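You operate a simulated robot arm through the tools that you are given. There is no shell and no other tool. Be economical: measure what you need, move in short steps, check, and stop when the job is done.

The job below is to be done with a simulated robot arm. You get a single attempt, and the scene is never put back.

Task
Knock the vacuum's filter clean on the dust bin, then restart on low.
Fine: switch it off first and refit the filter.

It is judged by the outcome, as a careful person would: the job done as asked, and still so three seconds after it is handed in. It fails if anything else is knocked over, pushed out of place, dropped, spilled or broken.

Robot
A 6-joint arm with a two-finger parallel gripper, fixed in place. Base frame: the origin is at the foot of the arm, x ahead of it, y to its left, z up; the work surface is at about z = 0.76. Readings come in m, rad, newtons and seconds.
With the tool pointing down near the work surface it reaches from about 0.24 to 0.64 m from the base axis. Its first joint turns from -1.152 to 1.152 rad. Payload 2.7 kg.
The TCP is the grasp point between the finger pads, 0.023 m short of the fingertips. In the tool frame z runs along the fingers and y along their closing line. Largest opening 0.094 m; finger width 0.038, thickness 0.01; the body of the gripper, 0.054 by 0.096 m, starts 0.039 m behind the TCP.
Orientation is that of the tool frame in the base frame, as a unit quaternion [x, y, z, w]. With the fingers straight down and closing along the base's y, the tool's x points along the base's -x, its y along +y and its z along -z.

Tools
- The arm moves only by the tool drive_tool. Its argument "targets" is one flat list of numbers, 7 for each row, row after row: the turn, a rotation vector about the tool's x, y, z in rad, then the shift along the tool's x, y, z in m, then the finger opening in m, from 0 to 0.094. In form: [ax, ay, az, dx, dy, dz, fingers, ax, ay, az, dx, dy, dz, fingers, ...]. A call has 1 to 20 rows; each row shifts and turns the commanded pose from where the row before left it, along the tool's axes as they then stand. A row lasts 0.2 s, in which the tool goes at most 0.05 m and 0.15 rad; a call with a longer step from one row to the next is refused whole, and so is a gripper value outside its range. Where a pose cannot be reached the arm comes as near as it can. A force on the tool above 70 N (or 10 N above the force at the start of the call, whichever is more), or a blocked arm, ends the call early, and 0.2 s more pass. Each finger travels about 0.045 m/s and halts on what it meets, pressing with about 44 N; the grip force reading is that of the motor and also rises with nothing between the fingers. The clock runs only during rows and for 0.2 s after the last one: add rows that do not move to give the fingers time. The reply holds the time, the measured pose of the TCP, the force on the tool along the base axes, the opening and the grip force, in the units named above and with some noise, with the torque about the TCP (base axes, N m) and any sound that the robot's microphone picked up.
- Cameras (640 x 400 px; columns grow to the right, rows downward): "scene" is fixed at [0.0739, -0.4259, 1.4205]; the picture's right is [0.80, -0.60, 0.00], its down [-0.25, -0.34, -0.91] and it looks along [0.54, 0.73, -0.43] (base axes); focal length 308 px, centre (320, 200). "wrist" rides on the gripper at [0.086, 0.016, -0.074] in the tool frame; the picture's right is [-0.18, 0.98, 0.00], its down [-0.58, -0.11, -0.81] and it looks along [-0.79, -0.15, 0.59] (tool axes); focal length 243 px, centre (320, 200). There is no depth. A picture from a camera that has moved, and an enlarged one, comes with that camera's place and axes in the base frame and with its lens.
- camera(camera): a new picture of that camera. No time passes.
- close_up(camera, box): a new picture of the part [left, top, right, bottom] of that camera's present view, enlarged. No time passes.
- close_job(): hands the job in; it is judged then, once.

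Work in short steps. Places have to be worked out from the pictures, the camera data and where the tool is seen: move nearer, look again, correct. Check each grasp and each placing, and mend what went wrong. You have 120 turns and 76 pictures in all, those below and enlarged ones among them. Open the gripper and draw the arm clear of the work before you hand the job in, unless the task says otherwise; then end with one line.

The tools are called after "Request:" as a command line: name --argument value ..., lists and objects as JSON in quotes. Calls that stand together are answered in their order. drive_tool: Moves the arm, as the interface text tells. Its arguments: {"type":"object","properties":{"targets":{"type":"array","items":{"type":"number"}}},"required":["targets"]} The other tools are called the same way: camera (camera) takes a picture; close_up (camera, box) takes an enlarged picture of a part of a camera's view; close_job () hands the job in.

At the start:

```text
clock: 0.0
tool_pos: [0.351, 0.2758, 1.1883]
orientation: [-0.001, 1.0, 0.001, 0.001]
wrist_force: [-0.5, 0.6, 0.2]
wrist_torque: [0.02, -0.02, 0.04]
opening: 0.0941
grip_force: 0.0
```

scene: 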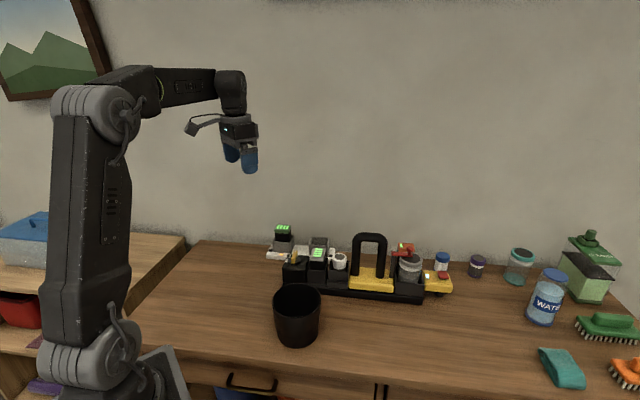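
wrist: 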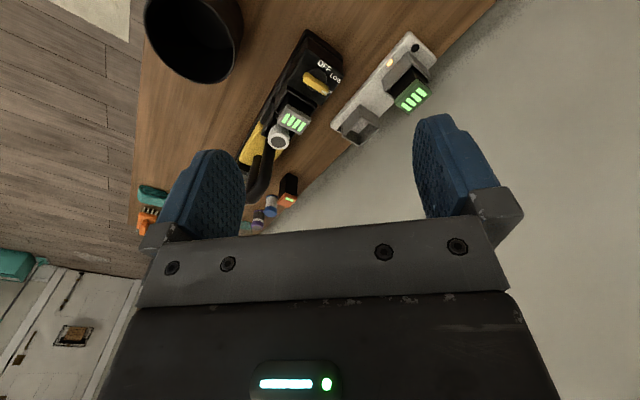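

The vacuum appears to be on the table with a yellow switch with OFF/LOW markings, a battery and a filter. I'll take enlarged views first.

Request:
close_up --camera "scene" --box '[250, 210, 470, 350]'

Request:
close_up --camera "wrist" --box '[220, 10, 460, 210]'

```text
2.86 times, centred on (360, 280) of scene
camera zoom: at [0.0739, -0.4259, 1.4205], right [0.8, -0.6, 0.0], down [-0.25, -0.34, -0.91], along [0.54, 0.73, -0.43], focal length 881 px, centre (206, -29)
```

zoom: 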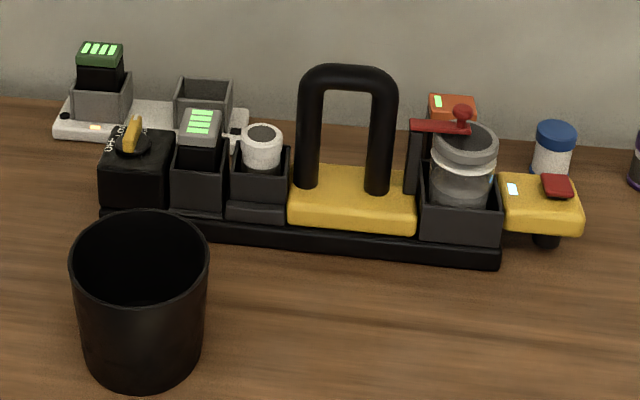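

```text
2.00 times, centred on (340, 110) of wrist
camera zoom: at [0.2641, 0.292, 1.2639], right [0.18, 0.98, 0.0], down [0.58, -0.11, 0.81], along [0.79, -0.15, -0.59], focal length 485 px, centre (280, 380)
```

zoom: 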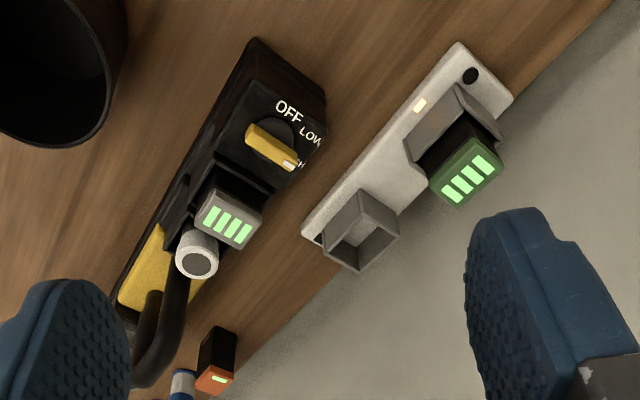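

The knob seems to be at HIGH, the filter at about (0.57, 0.147, 0.87), and the black bin at about (0.366, 0.063) with its rim at z 0.89. I'll move to a vantage point along the vacuum axis to see the dial and the filter socket.

Request:
drive_tool --targets '[0, 0, 0, 0.004, 0.025, 0.038, 0.094, 0, 0, 0, 0.004, 0.025, 0.038, 0.094, 0, 0, 0, 0.004, 0.025, 0.038, 0.094, 0, 0, 0, 0.004, 0.025, 0.038, 0.094, 0, 0, 0, 0.004, 0.025, 0.036, 0.094, 0, 0, 0.14, 0, 0, 0, 0.094, 0, 0, 0.14, 0, 0, 0, 0.094, 0, 0, 0.14, 0, 0, 0, 0.094, 0, 0, 0.14, 0, 0, 0, 0.094, 0, 0, 0.14, 0, 0, 0, 0.094, 0, 0, 0.138, 0, 0, 0, 0.094, 0, 0, 0, 0, 0, 0, 0.094]'

Request:
camera --camera "wrist"

```text
clock: 2.6
tool_pos: [0.3322, 0.4004, 1.0014]
orientation: [0.406, 0.914, 0.001, 0.001]
wrist_force: [-0.1, -1.1, -0.5]
wrist_torque: [0.03, -0.01, -0.01]
opening: 0.0941
grip_force: 0.0
```

```text
71 pictures are left
camera wrist: at [0.2849, 0.4758, 1.077], right [0.85, 0.52, 0.0], down [0.31, -0.51, 0.81], along [0.42, -0.69, -0.59], focal length 243 px, centre (320, 200)
```

wrist: 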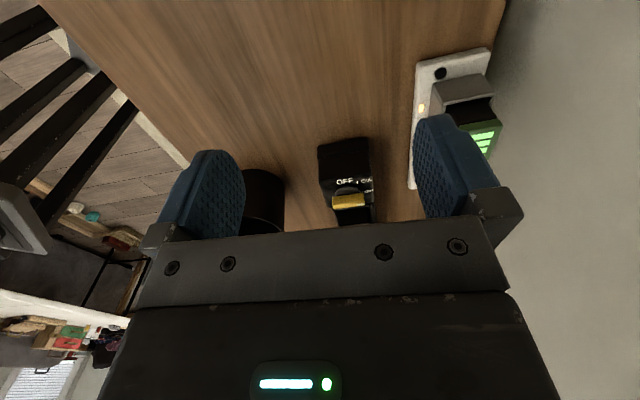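

The wrist picture is upside-down, so nearer things are at the top and I should move closer along the axis.

Request:
drive_tool --targets '[0, 0, 0, -0.04, 0, 0.0, 0.094, 0, 0, 0, -0.04, 0, 0.0, 0.094, 0, 0, 0, -0.04, 0, 0, 0.094, 0, 0, 0, -0.01, 0, 0, 0.094, 0, 0, 0, 0, 0, 0, 0.094]'

Request:
close_up --camera "wrist" --box '[220, 0, 460, 240]'

```text
clock: 3.8
tool_pos: [0.4196, 0.3058, 0.9998]
orientation: [0.406, 0.914, 0.001, 0.0]
wrist_force: [-0.2, -0.1, 0.6]
wrist_torque: [-0.03, -0.02, -0.02]
opening: 0.0938
grip_force: 0.1
```

```text
1.67 times, centred on (340, 120) of wrist
camera zoom: at [0.3726, 0.3813, 1.0749], right [0.85, 0.52, 0.0], down [0.31, -0.51, 0.81], along [0.42, -0.69, -0.59], focal length 404 px, centre (287, 333)
```

zoom: 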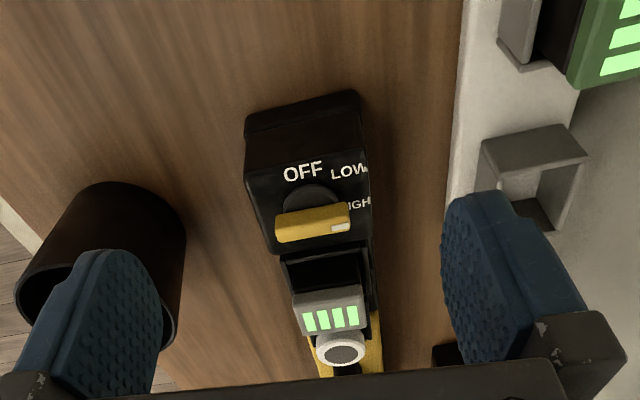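

Dial layout: OFF points toward the outer end, LOW is 45° off, and HIGH (present) points across the vacuum, so HIGH→OFF is 90° counter-clockwise seen from above. I'll turn the gripper so its fingers straddle the bar and hover over the knob to look.

Request:
drive_tool --targets '[0, 0, 0.143, 0, 0, 0, 0.07, 0, 0, 0.143, 0, 0, 0, 0.05, 0, 0, 0.143, 0, 0, 0, 0.05, 0, 0, 0.143, 0, 0, 0, 0.05, 0, 0, 0.143, 0, 0, 0, 0.05, 0, 0, 0.143, 0, 0, 0, 0.05, 0, 0, 0.143, 0, 0, 0, 0.05, 0, 0, 0.143, 0, 0, 0, 0.05, 0, 0, 0.143, 0, 0, 0, 0.05, 0, 0, 0.143, 0, 0, 0, 0.05, 0, 0, 0.14, 0, 0, 0, 0.05, 0, 0, 0, 0.001, 0.042, 0.01, 0.05, 0, 0, 0, 0.001, 0.042, 0.02, 0.05, 0, 0, 0, 0, 0, 0.02, 0.05, 0, 0, 0, 0, 0, 0, 0.05]'

Request:
camera --camera "wrist"

Request:
close_up --camera "scene" --box '[230, 180, 390, 300]'

```text
clock: 7.0
tool_pos: [0.4965, 0.2166, 0.9493]
orientation: [0.933, 0.36, 0.001, 0.0]
wrist_force: [0.3, 0.2, -0.4]
wrist_torque: [-0.02, 0.0, 0.02]
opening: 0.0499
grip_force: 0.1
out of reach, approached as far as the arm can: row 11
```

```text
69 pictures are left
camera wrist: at [0.571, 0.2629, 1.0231], right [0.52, -0.85, 0.0], down [-0.5, -0.31, 0.81], along [-0.69, -0.42, -0.59], focal length 243 px, centre (320, 200)
```

wrist: 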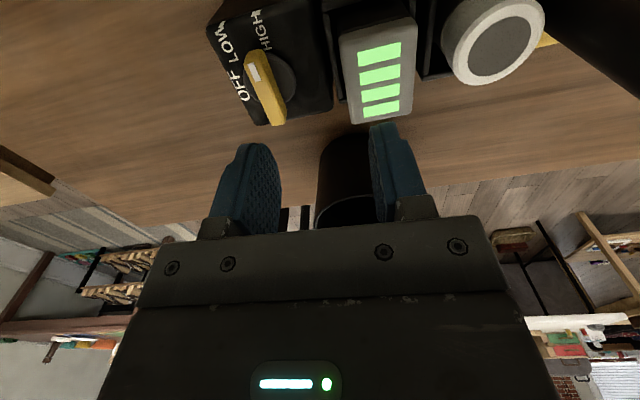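

```text
3.33 times, centred on (310, 240) of scene
camera zoom: at [0.0739, -0.4259, 1.4205], right [0.8, -0.6, 0.0], down [-0.25, -0.34, -0.91], along [0.54, 0.73, -0.43], focal length 1027 px, centre (353, 67)
```

zoom: 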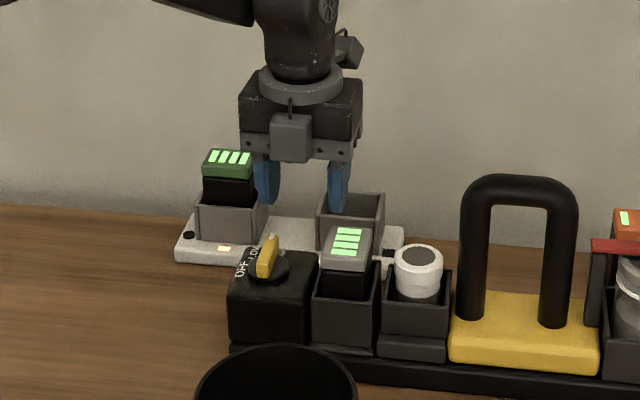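

Knob bar centre is at about (0.475, 0.248, 0.857). I'm shifting over it and lowering slightly, then looking again.

Request:
drive_tool --targets '[0, 0, 0, 0.005, -0.0376, 0, 0.05, 0, 0, 0, 0, 0, 0.03, 0.05, 0, 0, 0, 0, 0, 0, 0.05]'

Request:
camera --camera "wrist"

Request:
close_up --camera "scene" --box '[230, 180, 390, 300]'

```text
clock: 7.8
tool_pos: [0.4759, 0.2466, 0.918]
orientation: [0.933, 0.36, 0.001, 0.0]
wrist_force: [-0.7, -0.7, -0.3]
wrist_torque: [0.02, 0.0, 0.0]
opening: 0.0501
grip_force: 0.1
```

```text
67 pictures are left
camera wrist: at [0.5505, 0.2927, 0.9933], right [0.52, -0.85, 0.0], down [-0.51, -0.31, 0.81], along [-0.69, -0.42, -0.59], focal length 243 px, centre (320, 200)
```

wrist: 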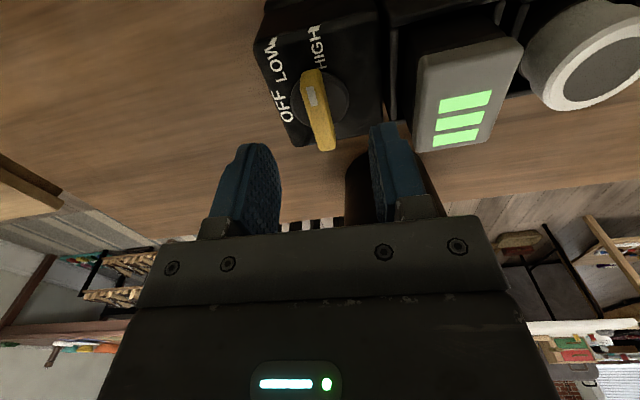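

```text
3.33 times, centred on (310, 240) of scene
camera zoom: at [0.0739, -0.4259, 1.4205], right [0.8, -0.59, 0.0], down [-0.25, -0.34, -0.91], along [0.54, 0.73, -0.43], focal length 1027 px, centre (353, 67)
```

zoom: 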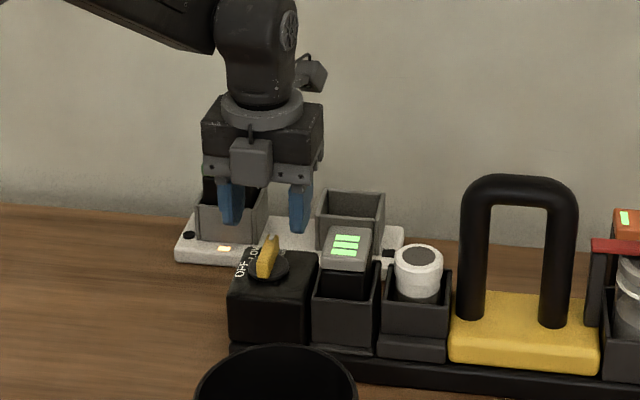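

Bar is centred beneath the TCP. I'm lowering so the fingertips straddle it just above the dial disc.

Request:
drive_tool --targets '[0, 0, 0, -0.001, 0, 0.02, 0.044, 0, 0, 0, 0, 0, 0.015, 0.044, 0, 0, 0, 0, 0, 0.008, 0.044, 0, 0, 0, 0, 0, 0, 0.044]'

Request:
close_up --camera "scene" --box '[260, 210, 340, 270]'

Request:
camera --camera "wrist"

```text
clock: 8.8
tool_pos: [0.4765, 0.2439, 0.8763]
orientation: [0.933, 0.36, 0.001, 0.0]
wrist_force: [-0.2, 0.1, 0.1]
wrist_torque: [-0.03, -0.02, 0.0]
opening: 0.044
grip_force: 0.0
```

```text
6.67 times, centred on (300, 240) of scene
camera zoom: at [0.0739, -0.4259, 1.4205], right [0.8, -0.6, 0.0], down [-0.25, -0.34, -0.91], along [0.54, 0.73, -0.43], focal length 2055 px, centre (453, -67)
```

zoom: 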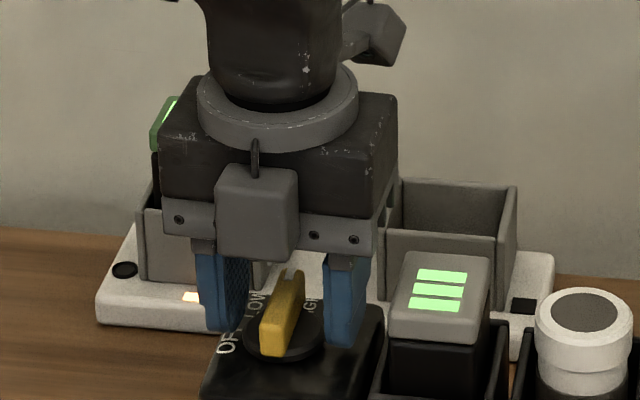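

```text
64 pictures are left
camera wrist: at [0.551, 0.2909, 0.9505], right [0.52, -0.85, 0.0], down [-0.5, -0.31, 0.81], along [-0.69, -0.42, -0.59], focal length 243 px, centre (320, 200)
```

wrist: 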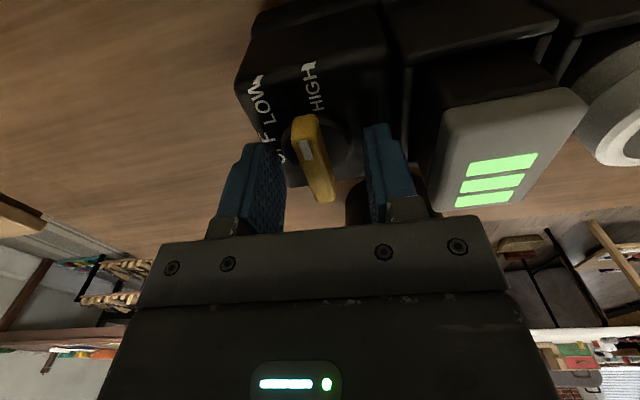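

Fingers straddle the bar, with it about 4 mm off-centre. I'll correct that and close.

Request:
drive_tool --targets '[0, 0, 0, 0.001, -0.004, 0, 0.044, 0, 0, 0, 0, 0, 0, 0.03, 0, 0, 0, 0, 0, 0, 0.018, 0, 0, 0, 0, 0, 0, 0.01, 0, 0, 0, 0, 0, 0, 0.005]'

```text
clock: 10.0
tool_pos: [0.4748, 0.2483, 0.8761]
orientation: [0.932, 0.361, 0.002, 0.001]
wrist_force: [5.1, -5.5, 5.9]
wrist_torque: [0.2, -0.39, 1.02]
opening: 0.0125
grip_force: 33.0
```

Bar is gripped (12.5 mm). Turning 90° counter-clockwise toward OFF.

Request:
drive_tool --targets '[0, 0, -0.131, 0, 0, 0, 0.005, 0, 0, -0.131, 0, 0, 0, 0.005, 0, 0, -0.131, 0, 0, 0, 0.005, 0, 0, -0.131, 0, 0, 0, 0.005, 0, 0, -0.131, 0, 0, 0, 0.005, 0, 0, -0.131, 0, 0, 0, 0.005, 0, 0, -0.131, 0, 0, 0, 0.005, 0, 0, -0.131, 0, 0, 0, 0.005, 0, 0, -0.131, 0, 0, 0, 0.005, 0, 0, -0.131, 0, 0, 0, 0.005, 0, 0, -0.131, 0, 0, 0, 0.005, 0, 0, -0.131, 0, 0, 0, 0.005]'

Request:
camera --camera "wrist"

Request:
close_up --camera "scene" --box '[260, 210, 340, 270]'

```text
clock: 12.6
tool_pos: [0.473, 0.2476, 0.8757]
orientation: [0.403, 0.915, 0.0, 0.0]
wrist_force: [-17.7, 1.8, 20.4]
wrist_torque: [0.02, 0.4, -0.03]
opening: 0.0119
grip_force: 44.1
```

```text
63 pictures are left
camera wrist: at [0.4258, 0.3229, 0.951], right [0.85, 0.53, 0.0], down [0.31, -0.5, 0.81], along [0.43, -0.68, -0.59], focal length 243 px, centre (320, 200)
```

wrist: 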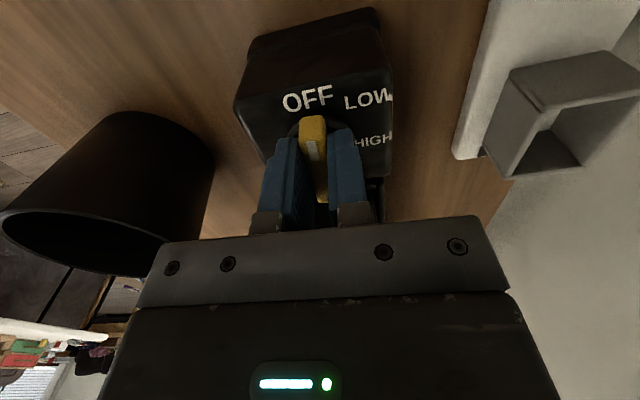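

```text
6.67 times, centred on (300, 240) of scene
camera zoom: at [0.0732, -0.426, 1.4205], right [0.8, -0.59, 0.0], down [-0.25, -0.34, -0.91], along [0.54, 0.73, -0.42], focal length 2055 px, centre (453, -67)
```

zoom: 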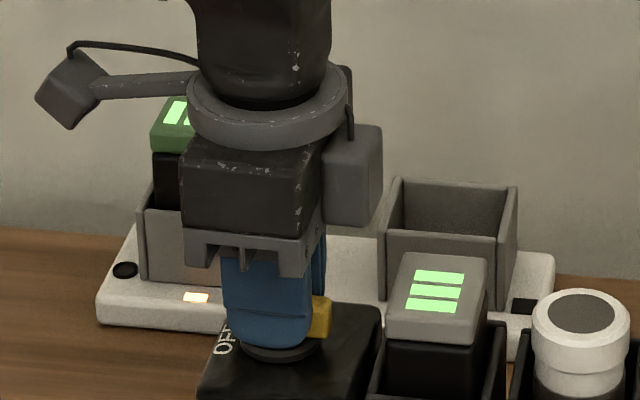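

Pointer now aims at OFF. Releasing and lifting, then checking.

Request:
drive_tool --targets '[0, 0, 0, 0, 0, 0, 0.03, 0, 0, 0, 0, 0, 0, 0.04, 0, 0, 0, 0, 0, 0, 0.04, 0, 0, 0, 0, 0, 0.0, 0.04, 0, 0, 0, 0, 0, -0.04, 0.06, 0, 0, 0, 0, 0, -0.04, 0.07, 0, 0, 0, 0, 0, 0, 0.07]'

Request:
camera --camera "wrist"

```text
clock: 14.2
tool_pos: [0.4729, 0.2491, 0.9548]
orientation: [0.404, 0.915, 0.0, -0.001]
wrist_force: [-0.6, -0.3, 0.1]
wrist_torque: [0.0, 0.04, -0.01]
opening: 0.07
grip_force: 0.1
```

```text
61 pictures are left
camera wrist: at [0.4268, 0.325, 1.0298], right [0.85, 0.53, 0.0], down [0.31, -0.5, 0.81], along [0.42, -0.69, -0.59], focal length 243 px, centre (320, 200)
```

wrist: 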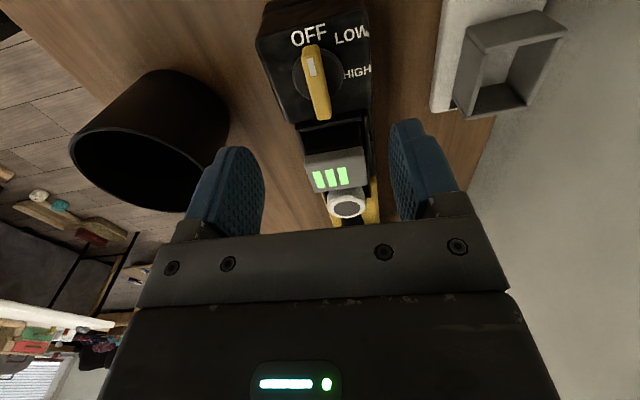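

Switch is at OFF. Next I hover over the filter, above handle height, with fingers open wide.

Request:
drive_tool --targets '[0, 0, 0, 0, 0, -0.04, 0.08, 0, 0, 0, -0.045, 0.002, 0, 0.08, 0, 0, 0, -0.045, 0.002, 0, 0.08, 0, 0, 0, -0.04, 0, 0, 0.08, 0, 0, 0, 0, 0, 0, 0.08]'

Request:
camera --camera "wrist"

Request:
close_up --camera "scene" --box '[270, 180, 430, 300]'

```text
clock: 15.4
tool_pos: [0.5593, 0.1521, 0.9971]
orientation: [0.404, 0.915, 0.001, 0.0]
wrist_force: [0.6, 0.0, 0.5]
wrist_torque: [-0.01, 0.0, 0.01]
opening: 0.08
grip_force: 0.0
```

```text
60 pictures are left
camera wrist: at [0.5127, 0.228, 1.0719], right [0.85, 0.53, 0.0], down [0.31, -0.5, 0.81], along [0.42, -0.69, -0.59], focal length 243 px, centre (320, 200)
```

wrist: 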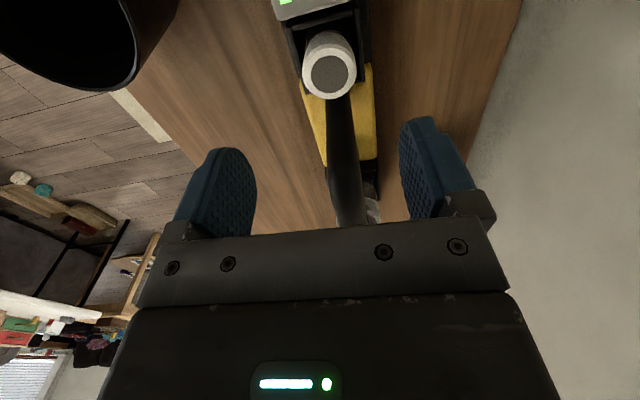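

```text
3.33 times, centred on (350, 240) of scene
camera zoom: at [0.0739, -0.4259, 1.4205], right [0.8, -0.6, 0.0], down [-0.25, -0.34, -0.91], along [0.54, 0.73, -0.43], focal length 1027 px, centre (220, 67)
```

zoom: 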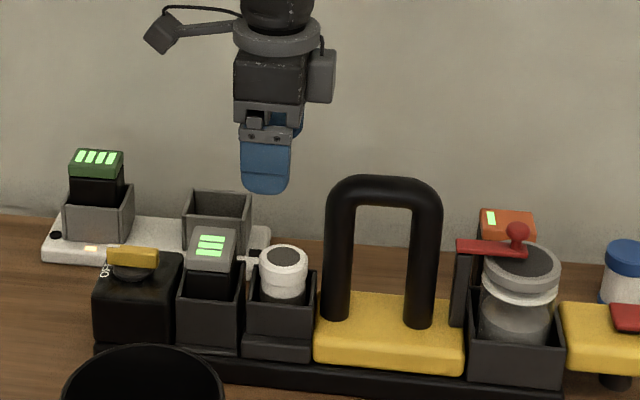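

Filter top centre is at (0.570, 0.148, 0.873) and the socket rim at about 0.844. Aligning and lowering partway to check handle clearance.

Request:
drive_tool --targets '[0, 0, 0, -0.0105, 0.005, 0, 0.08, 0, 0, 0, 0, 0, 0.04, 0.08, 0, 0, 0, 0, 0, 0.04, 0.08, 0, 0, 0, 0, 0, 0.02, 0.08, 0, 0, 0, 0, 0, 0.0, 0.08]'

Request:
camera --camera "wrist"

Request:
close_up --camera "scene" --box '[290, 210, 390, 285]'

```text
clock: 16.6
tool_pos: [0.5792, 0.1524, 0.9116]
orientation: [0.403, 0.915, 0.009, 0.013]
wrist_force: [-0.4, 1.4, 3.6]
wrist_torque: [-0.15, -0.15, -0.04]
opening: 0.0801
grip_force: 0.0
stopped in row 5: the force on the tool passed its limit at 71 N (the readings are from after the stop); the commanded pose is now the measured one
```

```text
58 pictures are left
camera wrist: at [0.5293, 0.2279, 0.9848], right [0.85, 0.53, 0.03], down [0.29, -0.51, 0.81], along [0.44, -0.68, -0.58], focal length 243 px, centre (320, 200)
```

wrist: 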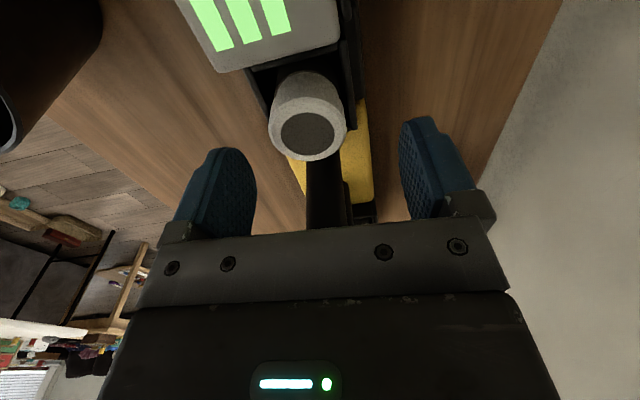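

```text
5.33 times, centred on (340, 248) of scene
camera zoom: at [0.0738, -0.4259, 1.4205], right [0.8, -0.6, 0.0], down [-0.25, -0.34, -0.91], along [0.54, 0.73, -0.43], focal length 1644 px, centre (213, -53)
```

zoom: 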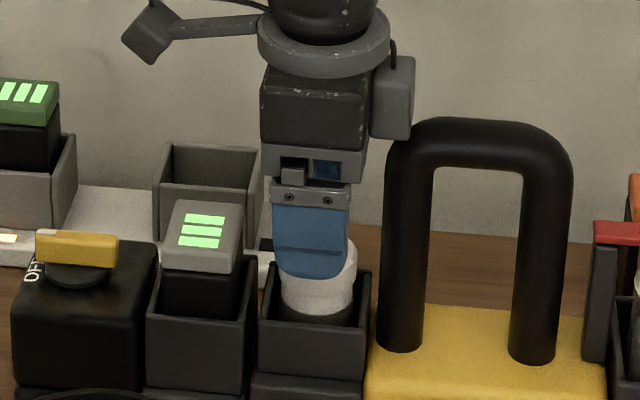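

The gripper has a box on the handle side that hit the handle top. I'll back up, check that nothing moved, and approach with the gripper tilted about 20° away from the handle, rotating about the closing axis.

Request:
drive_tool --targets '[0, 0, 0, 0, 0, -0.04, 0.08, 0.027, 0, 0, 0, 0, -0.04, 0.08, 0, -0.11, 0, 0, 0, 0, 0.08, 0, -0.11, 0, 0, 0, 0, 0.08, 0, -0.11, 0, 0, 0, 0, 0.08, 0, 0, 0, 0, 0, 0, 0.08]'

Request:
camera --camera "wrist"

Request:
close_up --camera "scene" --box '[270, 180, 430, 300]'

```text
clock: 18.0
tool_pos: [0.5755, 0.1522, 0.9892]
orientation: [0.398, 0.901, -0.07, 0.159]
wrist_force: [0.0, -0.7, -0.4]
wrist_torque: [0.0, 0.0, 0.03]
opening: 0.0799
grip_force: 0.1
```

```text
56 pictures are left
camera wrist: at [0.5151, 0.2424, 1.0308], right [0.84, 0.54, 0.06], down [0.1, -0.27, 0.96], along [0.53, -0.8, -0.29], focal length 243 px, centre (320, 200)
```

wrist: 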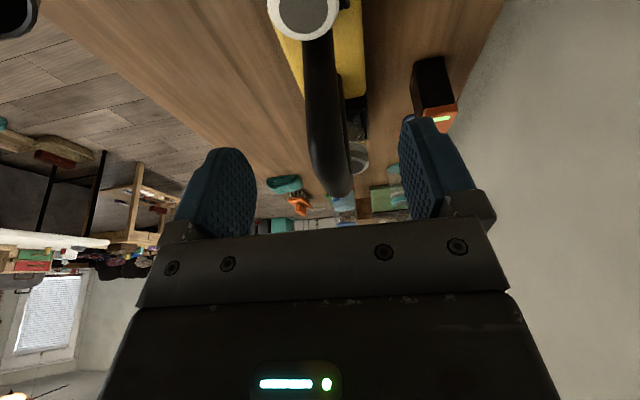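

```text
3.33 times, centred on (350, 240) of scene
camera zoom: at [0.0739, -0.4259, 1.4205], right [0.8, -0.59, 0.0], down [-0.25, -0.34, -0.91], along [0.54, 0.73, -0.43], focal length 1027 px, centre (220, 67)
```

zoom: 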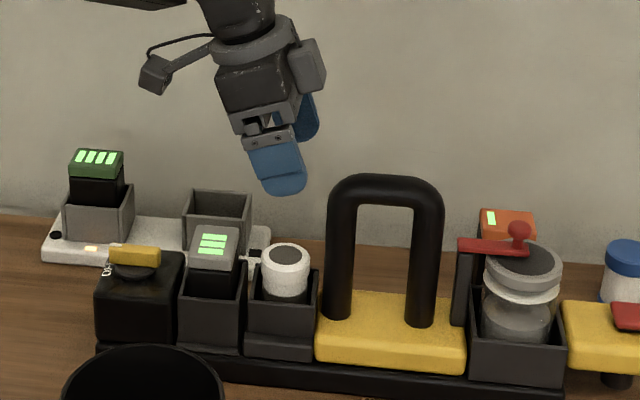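

The vacuum slid only ~2 mm. The tilt is a clean 20° away from the handle; I'm moving the tilted gripper to just above the filter, biased toward the battery side.

Request:
drive_tool --targets '[0, 0, 0, 0.0125, -0.0035, 0.027, 0.08, 0, 0, 0, 0.0122, -0.0036, 0.027, 0.08, 0, 0, 0, 0, 0, 0, 0.08, 0, 0, 0, 0, 0, 0, 0.08]'

Request:
close_up --camera "scene" --box '[290, 210, 390, 285]'

Request:
camera --camera "wrist"

```text
clock: 19.0
tool_pos: [0.5661, 0.1519, 0.9298]
orientation: [0.398, 0.901, -0.07, 0.158]
wrist_force: [-0.3, -0.6, -0.8]
wrist_torque: [0.0, 0.02, -0.01]
opening: 0.08
grip_force: 0.0
```

```text
5.33 times, centred on (340, 248) of scene
camera zoom: at [0.0739, -0.4259, 1.4205], right [0.8, -0.6, 0.0], down [-0.25, -0.34, -0.91], along [0.54, 0.73, -0.43], focal length 1644 px, centre (213, -53)
```

zoom: 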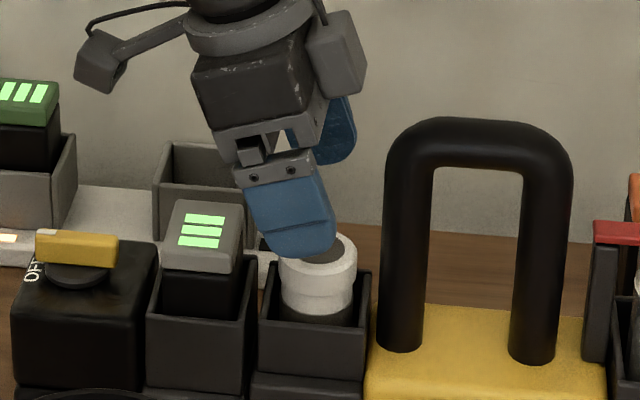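

```text
53 pictures are left
camera wrist: at [0.5066, 0.2423, 0.9706], right [0.84, 0.54, 0.06], down [0.1, -0.28, 0.96], along [0.53, -0.8, -0.29], focal length 243 px, centre (320, 200)
```

wrist: 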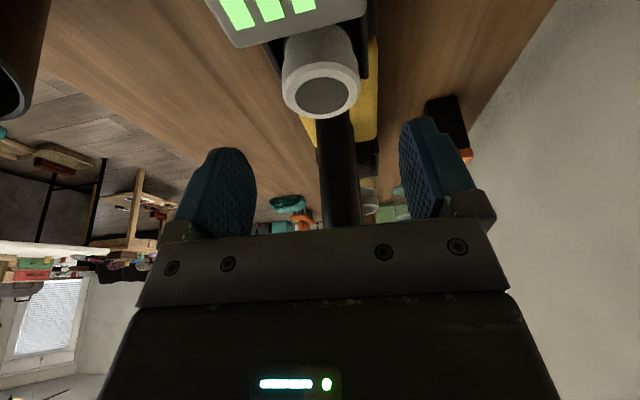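

Clearance to the handle looks good. Lowering straight down so the pads surround the filter.

Request:
drive_tool --targets '[0, 0, 0, 0.0059, 0.001, 0.0174, 0.08, 0, 0, 0, 0.0059, 0.001, 0.0174, 0.08, 0, 0, 0, 0.0058, 0, 0.0174, 0.08, 0, 0, 0, 0, 0, 0, 0.08]'

Request:
close_up --camera "scene" --box '[290, 210, 390, 285]'

Request:
camera --camera "wrist"

```text
clock: 20.0
tool_pos: [0.5686, 0.1501, 0.8754]
orientation: [0.397, 0.901, -0.069, 0.158]
wrist_force: [-0.2, 0.1, 0.4]
wrist_torque: [-0.02, -0.02, -0.01]
opening: 0.0803
grip_force: 0.0
```

```text
5.33 times, centred on (340, 248) of scene
camera zoom: at [0.0739, -0.4259, 1.4205], right [0.8, -0.6, 0.0], down [-0.25, -0.34, -0.91], along [0.54, 0.73, -0.43], focal length 1644 px, centre (213, -53)
```

zoom: 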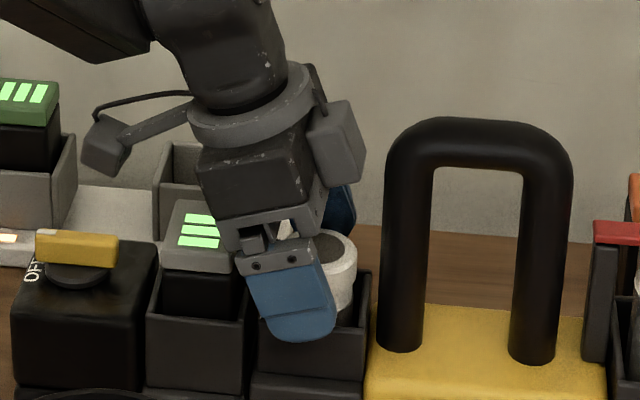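

```text
51 pictures are left
camera wrist: at [0.5082, 0.2415, 0.9158], right [0.84, 0.54, 0.06], down [0.1, -0.28, 0.96], along [0.53, -0.8, -0.29], focal length 243 px, centre (320, 200)
```

wrist: 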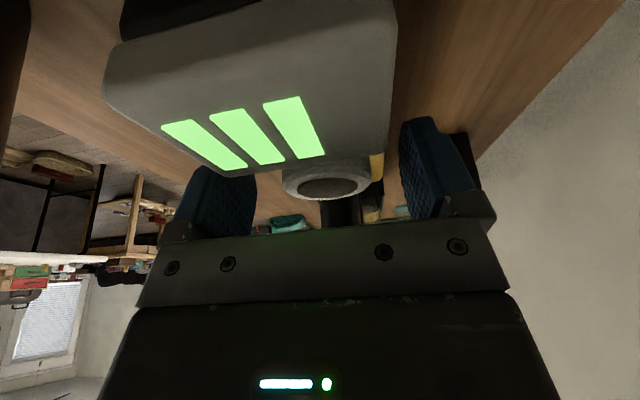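

Pads are either side of the filter and centred. Closing.

Request:
drive_tool --targets '[0, 0, 0, 0, 0, 0, 0.065, 0, 0, 0, 0, 0, 0, 0.05, 0, 0, 0, 0, 0, 0, 0.042, 0, 0, 0, 0, 0, 0, 0.035, 0, 0, 0, 0, 0, 0, 0.032]'

Request:
close_up --camera "scene" --box '[290, 210, 390, 285]'

```text
clock: 21.2
tool_pos: [0.5687, 0.1511, 0.8748]
orientation: [0.397, 0.901, -0.069, 0.158]
wrist_force: [0.2, 0.7, 0.5]
wrist_torque: [0.01, -0.02, 0.0]
opening: 0.0425
grip_force: 43.8
```

```text
5.33 times, centred on (340, 248) of scene
camera zoom: at [0.0739, -0.4259, 1.4205], right [0.8, -0.6, 0.0], down [-0.25, -0.34, -0.91], along [0.54, 0.73, -0.43], focal length 1644 px, centre (213, -53)
```

zoom: 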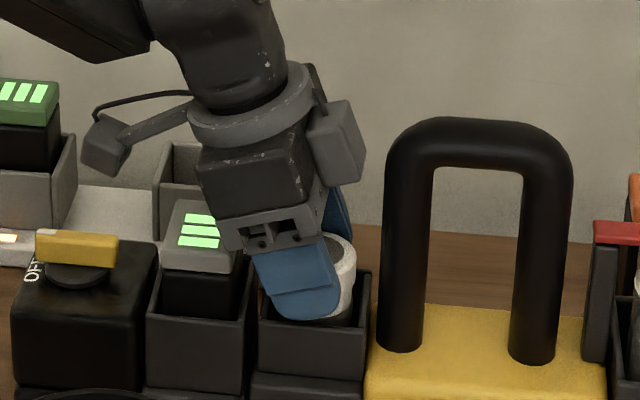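

Gripped cleanly. I'll lift straight up slowly and watch the force.

Request:
drive_tool --targets '[0, 0, 0, -0.0034, 0, -0.0094, 0.032, 0, 0, 0, -0.0034, 0, -0.0094, 0.032, 0, 0, 0, -0.0034, 0, -0.0094, 0.032]'

Request:
close_up --camera "scene" --box '[290, 210, 390, 285]'

```text
clock: 22.0
tool_pos: [0.5694, 0.1505, 0.9041]
orientation: [0.398, 0.901, -0.07, 0.157]
wrist_force: [0.5, 0.1, -0.2]
wrist_torque: [-0.01, -0.03, 0.01]
opening: 0.0414
grip_force: 35.0
```

```text
5.33 times, centred on (340, 248) of scene
camera zoom: at [0.0739, -0.4259, 1.4205], right [0.8, -0.6, 0.0], down [-0.25, -0.34, -0.91], along [0.54, 0.73, -0.43], focal length 1644 px, centre (213, -53)
```

zoom: 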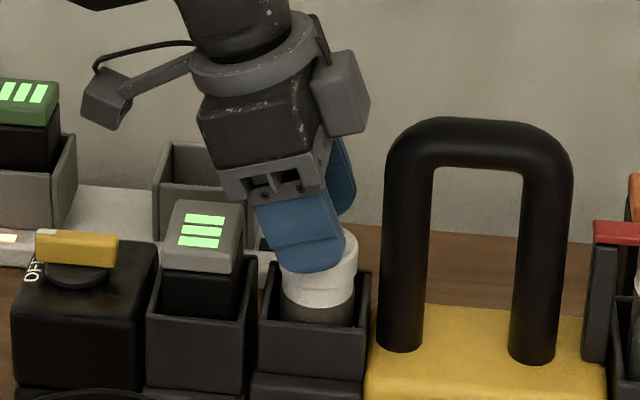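

The fingers slid up and the filter stayed in its socket; it may be retained or need a twist. Opening and looking closely at the filter.

Request:
drive_tool --targets '[0, 0, 0, 0, 0, 0, 0.06, 0, 0, 0, 0, 0, 0, 0.08, 0, 0, 0, 0, 0, 0, 0.08, 0, 0, 0, 0, 0, 0, 0.08, 0, 0, 0, -0.014, 0, -0.0376, 0.08, 0, 0, 0, -0.014, 0, -0.0376, 0.08, 0, 0.11, 0, 0, 0, 0, 0.08, 0, 0.11, 0, 0, 0, 0, 0.08, 0, 0.13, 0, 0, 0, 0, 0.08, 0, 0.1, 0, 0, 0, 0, 0.08, 0, 0.1, 0, 0, 0, 0, 0.08]'

Request:
close_up --camera "wrist" --box '[240, 20, 440, 145]'

Request:
close_up --camera "scene" --box '[320, 230, 375, 275]'

```text
clock: 24.4
tool_pos: [0.5707, 0.1504, 0.988]
orientation: [0.401, 0.911, 0.042, -0.093]
wrist_force: [-1.4, -0.1, 0.7]
wrist_torque: [0.04, -0.01, -0.01]
opening: 0.0799
grip_force: 0.1
```

```text
3.20 times, centred on (340, 82) of wrist
camera zoom: at [0.5355, 0.213, 1.0785], right [0.85, 0.53, -0.04], down [0.41, -0.61, 0.67], along [0.33, -0.58, -0.74], focal length 776 px, centre (256, 576)
```

zoom: 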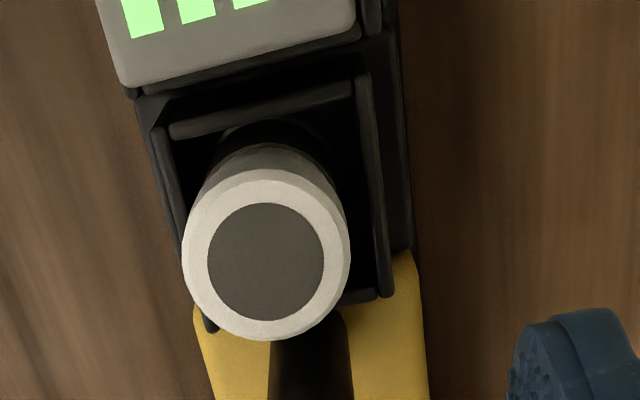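

```text
8.89 times, centred on (348, 252) of scene
camera zoom: at [0.0739, -0.4259, 1.4205], right [0.8, -0.59, 0.0], down [-0.25, -0.34, -0.91], along [0.54, 0.73, -0.43], focal length 2740 px, centre (76, -267)
```

zoom: 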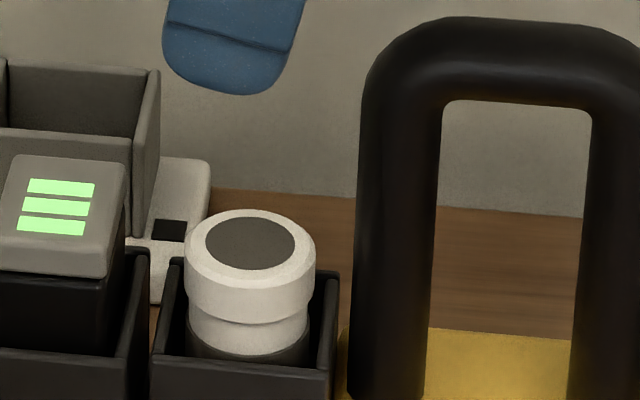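

No visible rise; the collar is gripped over its full height yet slipped. I'll regrip and test with tiny lifts while reading the force.

Request:
drive_tool --targets '[0, -0.135, 0, 0, 0, 0, 0.08, 0, -0.135, 0, 0, 0, 0, 0.08, 0, -0.135, 0, 0, 0, 0, 0.08, 0, -0.135, 0, 0, 0, 0, 0.08, 0, 0, 0, 0, 0, 0, 0.08]'

```text
clock: 25.6
tool_pos: [0.5705, 0.1513, 0.9867]
orientation: [0.397, 0.902, -0.068, 0.153]
wrist_force: [0.4, -0.4, -0.8]
wrist_torque: [0.02, -0.03, 0.01]
opening: 0.0798
grip_force: 0.1
```

Descending again to the same grasp, a bit lower, and closing.

Request:
drive_tool --targets '[0, 0, 0, 0.0115, 0, 0.0321, 0.08, 0, 0, 0, 0.0115, -0.001, 0.0321, 0.08, 0, 0, 0, 0.009, 0, 0.026, 0.08, 0, 0, 0, 0.0058, 0, 0.0168, 0.08, 0, 0, 0, 0, 0, 0, 0.07, 0, 0, 0, 0, 0, 0, 0.055, 0, 0, 0, 0, 0, 0, 0.04, 0, 0, 0, 0, 0, 0, 0.02, 0, 0, 0, 0, 0, 0, 0.0, 0, 0, 0, 0, 0, 0, 0.0]'

Request:
drive_tool --targets '[0, 0, 0, -0.001, 0, -0.0028, 0.0]'

Request:
drive_tool --targets '[0, 0, 0, -0.001, 0, -0.0028, 0.0]'

Request:
close_up --camera "scene" --box '[320, 230, 375, 275]'

```text
clock: 27.8
tool_pos: [0.5703, 0.1544, 0.8723]
orientation: [0.398, 0.902, -0.068, 0.152]
wrist_force: [-2.1, -2.2, -0.1]
wrist_torque: [-0.29, -0.04, 0.08]
opening: 0.0597
grip_force: 44.0
```

```text
clock: 28.2
tool_pos: [0.5679, 0.1541, 0.8745]
orientation: [0.398, 0.902, -0.068, 0.151]
wrist_force: [-0.1, 0.1, -4.4]
wrist_torque: [0.36, 0.37, -0.01]
opening: 0.0599
grip_force: 43.7
```

```text
clock: 28.6
tool_pos: [0.5678, 0.1527, 0.878]
orientation: [0.398, 0.902, -0.069, 0.154]
wrist_force: [0.1, 1.1, -11.7]
wrist_torque: [0.38, 0.39, 0.03]
opening: 0.0595
grip_force: 44.5
```

```text
8.89 times, centred on (348, 252) of scene
camera zoom: at [0.0741, -0.4258, 1.4205], right [0.8, -0.6, 0.0], down [-0.25, -0.34, -0.91], along [0.54, 0.73, -0.43], focal length 2740 px, centre (76, -267)
```

zoom: 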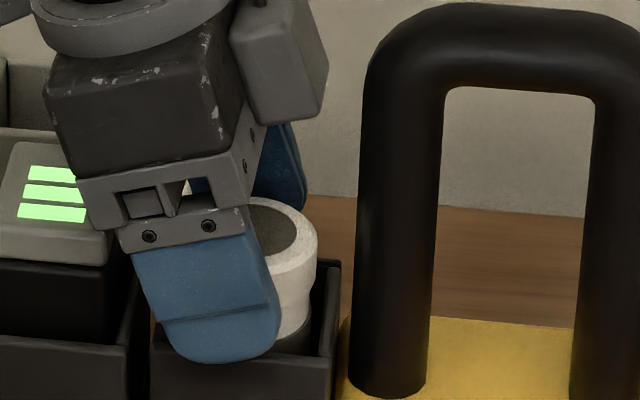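

I'm gripping the socket housing (60 mm), and the vacuum lifted a few mm. Setting it back down gently and releasing.

Request:
drive_tool --targets '[0, 0, 0, 0.0005, 0, 0.0014, 0.0, 0, 0, 0, 0.0005, 0, 0.0014, 0.0, 0, 0, 0, 0.0005, 0, 0.0014, 0.0, 0, 0, 0, 0.0005, 0, 0.0014, 0.0, 0, 0, 0, 0.0, 0, 0.0, 0.0]'

Request:
close_up --camera "scene" --box '[320, 230, 375, 275]'

```text
clock: 29.8
tool_pos: [0.5696, 0.151, 0.873]
orientation: [0.398, 0.902, -0.069, 0.153]
wrist_force: [-0.3, 0.0, -11.7]
wrist_torque: [0.28, 0.31, -0.04]
opening: 0.0596
grip_force: 43.7
```

```text
8.89 times, centred on (348, 252) of scene
camera zoom: at [0.0741, -0.4258, 1.4205], right [0.8, -0.6, 0.0], down [-0.25, -0.34, -0.91], along [0.54, 0.73, -0.43], focal length 2740 px, centre (76, -267)
```

zoom: 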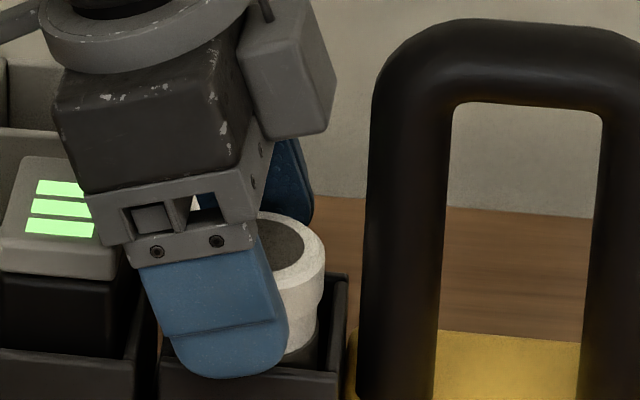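

The housing still hangs slightly (11.7 N) and is ~3 mm off along its axis. I'll move back 3 mm and lower until the weight transfers.

Request:
drive_tool --targets '[0, 0, 0, 0.0028, 0, -0.001, 0.0, 0, 0, 0, 0, 0, 0, 0.0, 0, 0, 0, 0, 0, 0, 0.0]'

Request:
close_up --camera "scene" --box '[270, 180, 430, 300]'

```text
clock: 30.6
tool_pos: [0.5658, 0.1526, 0.8738]
orientation: [0.398, 0.902, -0.068, 0.152]
wrist_force: [0.3, -1.3, -10.7]
wrist_torque: [0.38, 0.34, 0.0]
opening: 0.0594
grip_force: 44.0
```

```text
3.33 times, centred on (350, 240) of scene
camera zoom: at [0.0741, -0.4258, 1.4205], right [0.8, -0.6, 0.0], down [-0.25, -0.34, -0.91], along [0.54, 0.73, -0.43], focal length 1027 px, centre (220, 67)
```

zoom: 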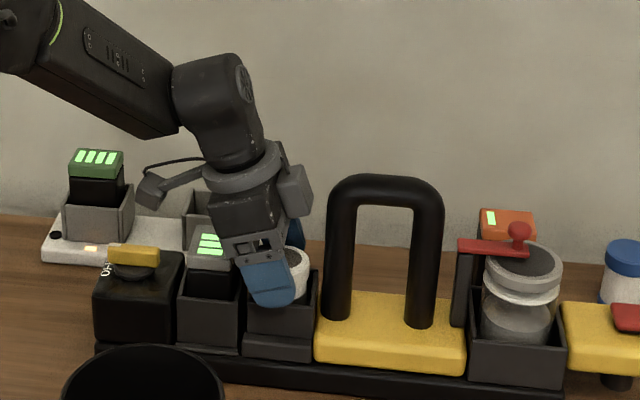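

Horizontal position matches the earlier picture again. Lowering in 1 mm steps until weight leaves, then opening.

Request:
drive_tool --targets '[0, 0, 0, 0.0004, 0, 0.001, 0.0, 0, 0, 0, 0.0004, 0, 0.001, 0.0, 0, 0, 0, 0, 0, 0, 0.0]'

```text
clock: 31.4
tool_pos: [0.5676, 0.1526, 0.8717]
orientation: [0.398, 0.902, -0.068, 0.153]
wrist_force: [-2.5, 0.5, 0.4]
wrist_torque: [-0.81, 0.25, -0.46]
opening: 0.0598
grip_force: 44.4
```

Weight is back on the table. Opening, rising 5 mm, and regripping on the collar only, then testing with a small lift.

Request:
drive_tool --targets '[0, 0, 0, 0, 0, 0, 0.075, 0, 0, 0, 0, 0, 0, 0.08, 0, 0, 0, 0, 0, 0, 0.08, 0, 0, 0, -0.0036, 0, -0.003, 0.08, 0, 0, 0, 0, 0, 0, 0.065, 0, 0, 0, 0, 0, 0, 0.05, 0, 0, 0, 0, 0, 0, 0.035, 0, 0, 0, 0, 0, 0, 0.02, 0, 0, 0, 0, 0, 0, 0.0, 0, 0, 0, 0, 0, 0, 0.0]'

Request:
close_up --camera "scene" --box '[320, 230, 375, 275]'

```text
clock: 33.6
tool_pos: [0.5695, 0.1521, 0.8739]
orientation: [0.398, 0.902, -0.067, 0.152]
wrist_force: [-0.3, -0.3, 0.6]
wrist_torque: [0.01, 0.03, -0.01]
opening: 0.0418
grip_force: 43.9
```

```text
8.89 times, centred on (348, 252) of scene
camera zoom: at [0.0739, -0.4259, 1.4205], right [0.8, -0.6, 0.0], down [-0.25, -0.34, -0.91], along [0.54, 0.73, -0.43], focal length 2740 px, centre (76, -267)
```

zoom: 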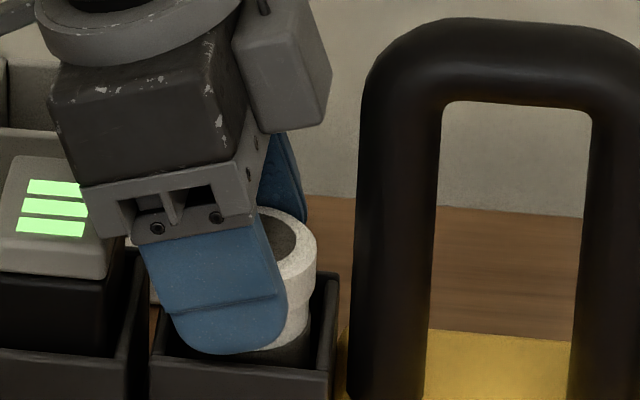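

Gripping the collar now (41.8 mm), well centred, nothing moved. Small test lift.

Request:
drive_tool --targets '[0, 0, 0, -0.001, 0, -0.0028, 0.0]'

Request:
drive_tool --targets '[0, 0, 0, -0.001, 0, -0.0028, 0.0]'

Request:
close_up --camera "scene" --box '[320, 230, 375, 275]'

```text
clock: 34.0
tool_pos: [0.57, 0.1531, 0.8769]
orientation: [0.398, 0.902, -0.067, 0.153]
wrist_force: [-0.9, 0.3, -0.3]
wrist_torque: [-0.01, 0.04, 0.03]
opening: 0.042
grip_force: 43.7
```

```text
clock: 34.4
tool_pos: [0.5687, 0.1524, 0.8799]
orientation: [0.398, 0.902, -0.067, 0.153]
wrist_force: [0.0, -0.4, 0.3]
wrist_torque: [-0.04, -0.04, 0.0]
opening: 0.0422
grip_force: 44.4
```

```text
8.89 times, centred on (348, 252) of scene
camera zoom: at [0.0739, -0.4259, 1.4205], right [0.8, -0.6, 0.0], down [-0.25, -0.34, -0.91], along [0.54, 0.73, -0.43], focal length 2740 px, centre (76, -267)
```

zoom: 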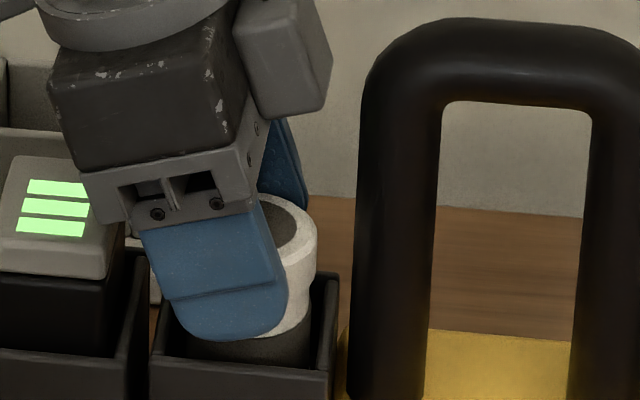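

Filter is rising with the gripper. Continuing slowly.

Request:
drive_tool --targets '[0, 0, 0, -0.0017, 0, -0.0047, 0.0, 0, 0, 0, -0.0017, 0, -0.0047, 0.0, 0, 0, 0, -0.0017, 0, -0.0047, 0.0, 0, 0, 0, -0.0017, 0, -0.0047, 0.0]'

Request:
close_up --camera "scene" --box '[320, 230, 375, 275]'

```text
clock: 35.4
tool_pos: [0.5681, 0.1512, 0.9003]
orientation: [0.398, 0.902, -0.067, 0.152]
wrist_force: [0.0, 0.0, -1.1]
wrist_torque: [0.03, -0.03, -0.01]
opening: 0.0419
grip_force: 44.5
```

```text
8.89 times, centred on (348, 252) of scene
camera zoom: at [0.0739, -0.4259, 1.4205], right [0.8, -0.6, 0.0], down [-0.25, -0.34, -0.91], along [0.54, 0.73, -0.43], focal length 2740 px, centre (76, -267)
```

zoom: 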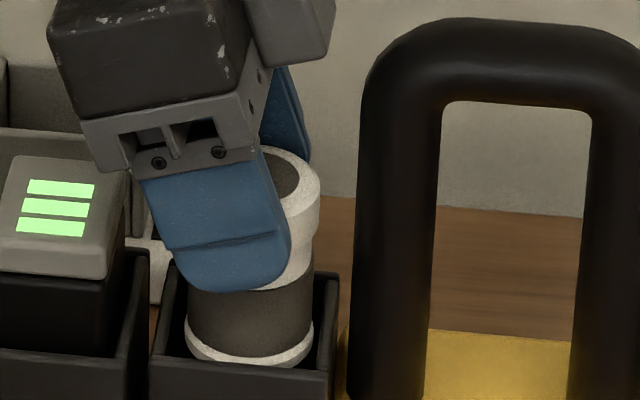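

The filter cartridge (dusty grey body between white caps) is coming out. I'll lift it clear and carry it over to the bin, staying high.

Request:
drive_tool --targets '[0, 0, 0, -0.0068, 0, -0.0188, 0.0, 0, 0, 0, -0.0103, 0, -0.0282, 0.0, 0, 0, 0, -0.0137, 0, -0.0376, 0.0, 0, 0, 0, 0.0071, -0.0384, -0.0026, 0.0, 0, 0, 0, 0.0071, -0.0384, -0.0026, 0.0, 0, 0, 0, 0.0071, -0.0384, -0.0026, 0.0, 0, 0, 0, 0.0071, -0.0384, -0.0026, 0.0, 0, 0, 0, 0.0071, -0.0384, -0.0026, 0.0, 0, 0, 0, 0, 0, 0, 0.0]'

Request:
close_up --camera "scene" --box '[240, 210, 400, 350]'

Request:
camera --camera "wrist"

```text
clock: 37.4
tool_pos: [0.4012, 0.0465, 0.9897]
orientation: [0.398, 0.902, -0.067, 0.153]
wrist_force: [-1.6, 0.0, -0.9]
wrist_torque: [-0.01, 0.03, 0.01]
opening: 0.0421
grip_force: 43.5
```

```text
2.86 times, centred on (320, 280) of scene
camera zoom: at [0.0739, -0.4259, 1.4205], right [0.8, -0.6, 0.0], down [-0.25, -0.34, -0.91], along [0.54, 0.73, -0.43], focal length 881 px, centre (320, -29)
```

zoom: 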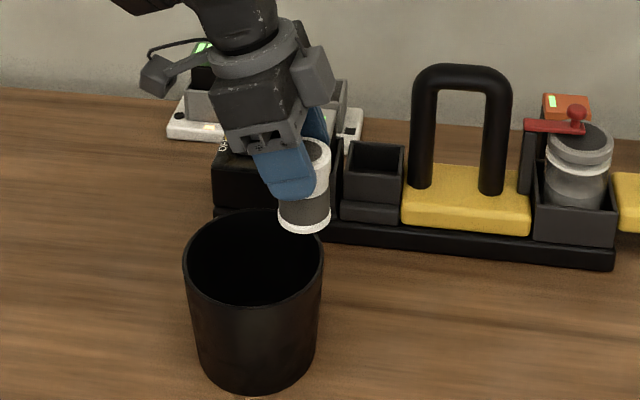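

```text
39 pictures are left
camera wrist: at [0.3407, 0.1357, 1.0327], right [0.84, 0.53, 0.06], down [0.11, -0.28, 0.95], along [0.53, -0.8, -0.3], focal length 243 px, centre (320, 200)
```

wrist: 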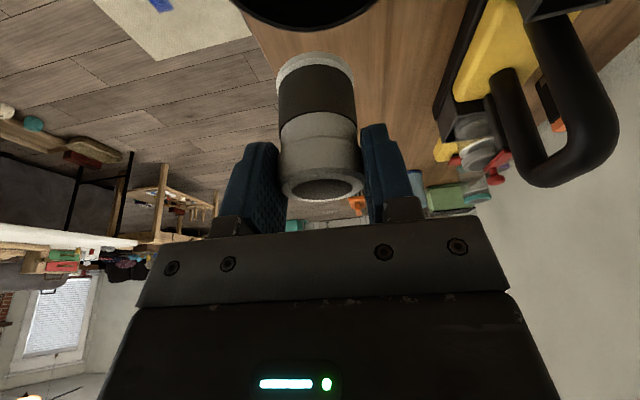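

Filter hangs with its bottom about 69 mm below the TCP, just inside the bin's right rim. I'll shift 4 mm outward, lower to just above the rim, and check.

Request:
drive_tool --targets '[0, 0, 0, 0.005, 0.0012, 0.0248, 0.0, 0, 0, 0, 0, 0, 0, 0.0]'

Request:
close_up --camera "scene" --box '[260, 230, 350, 300]'

```text
clock: 38.0
tool_pos: [0.4022, 0.0468, 0.9659]
orientation: [0.398, 0.902, -0.068, 0.152]
wrist_force: [0.3, 0.5, -0.1]
wrist_torque: [0.0, -0.01, -0.03]
opening: 0.0419
grip_force: 43.8
```

```text
5.71 times, centred on (305, 265) of scene
camera zoom: at [0.0739, -0.4259, 1.4205], right [0.8, -0.6, 0.0], down [-0.25, -0.34, -0.91], along [0.54, 0.73, -0.43], focal length 1761 px, centre (406, -171)
```

zoom: 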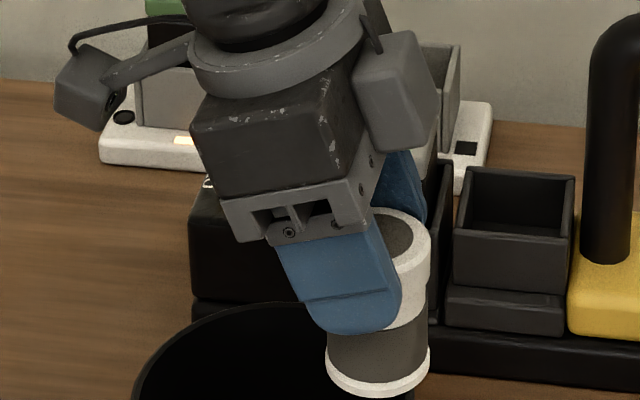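

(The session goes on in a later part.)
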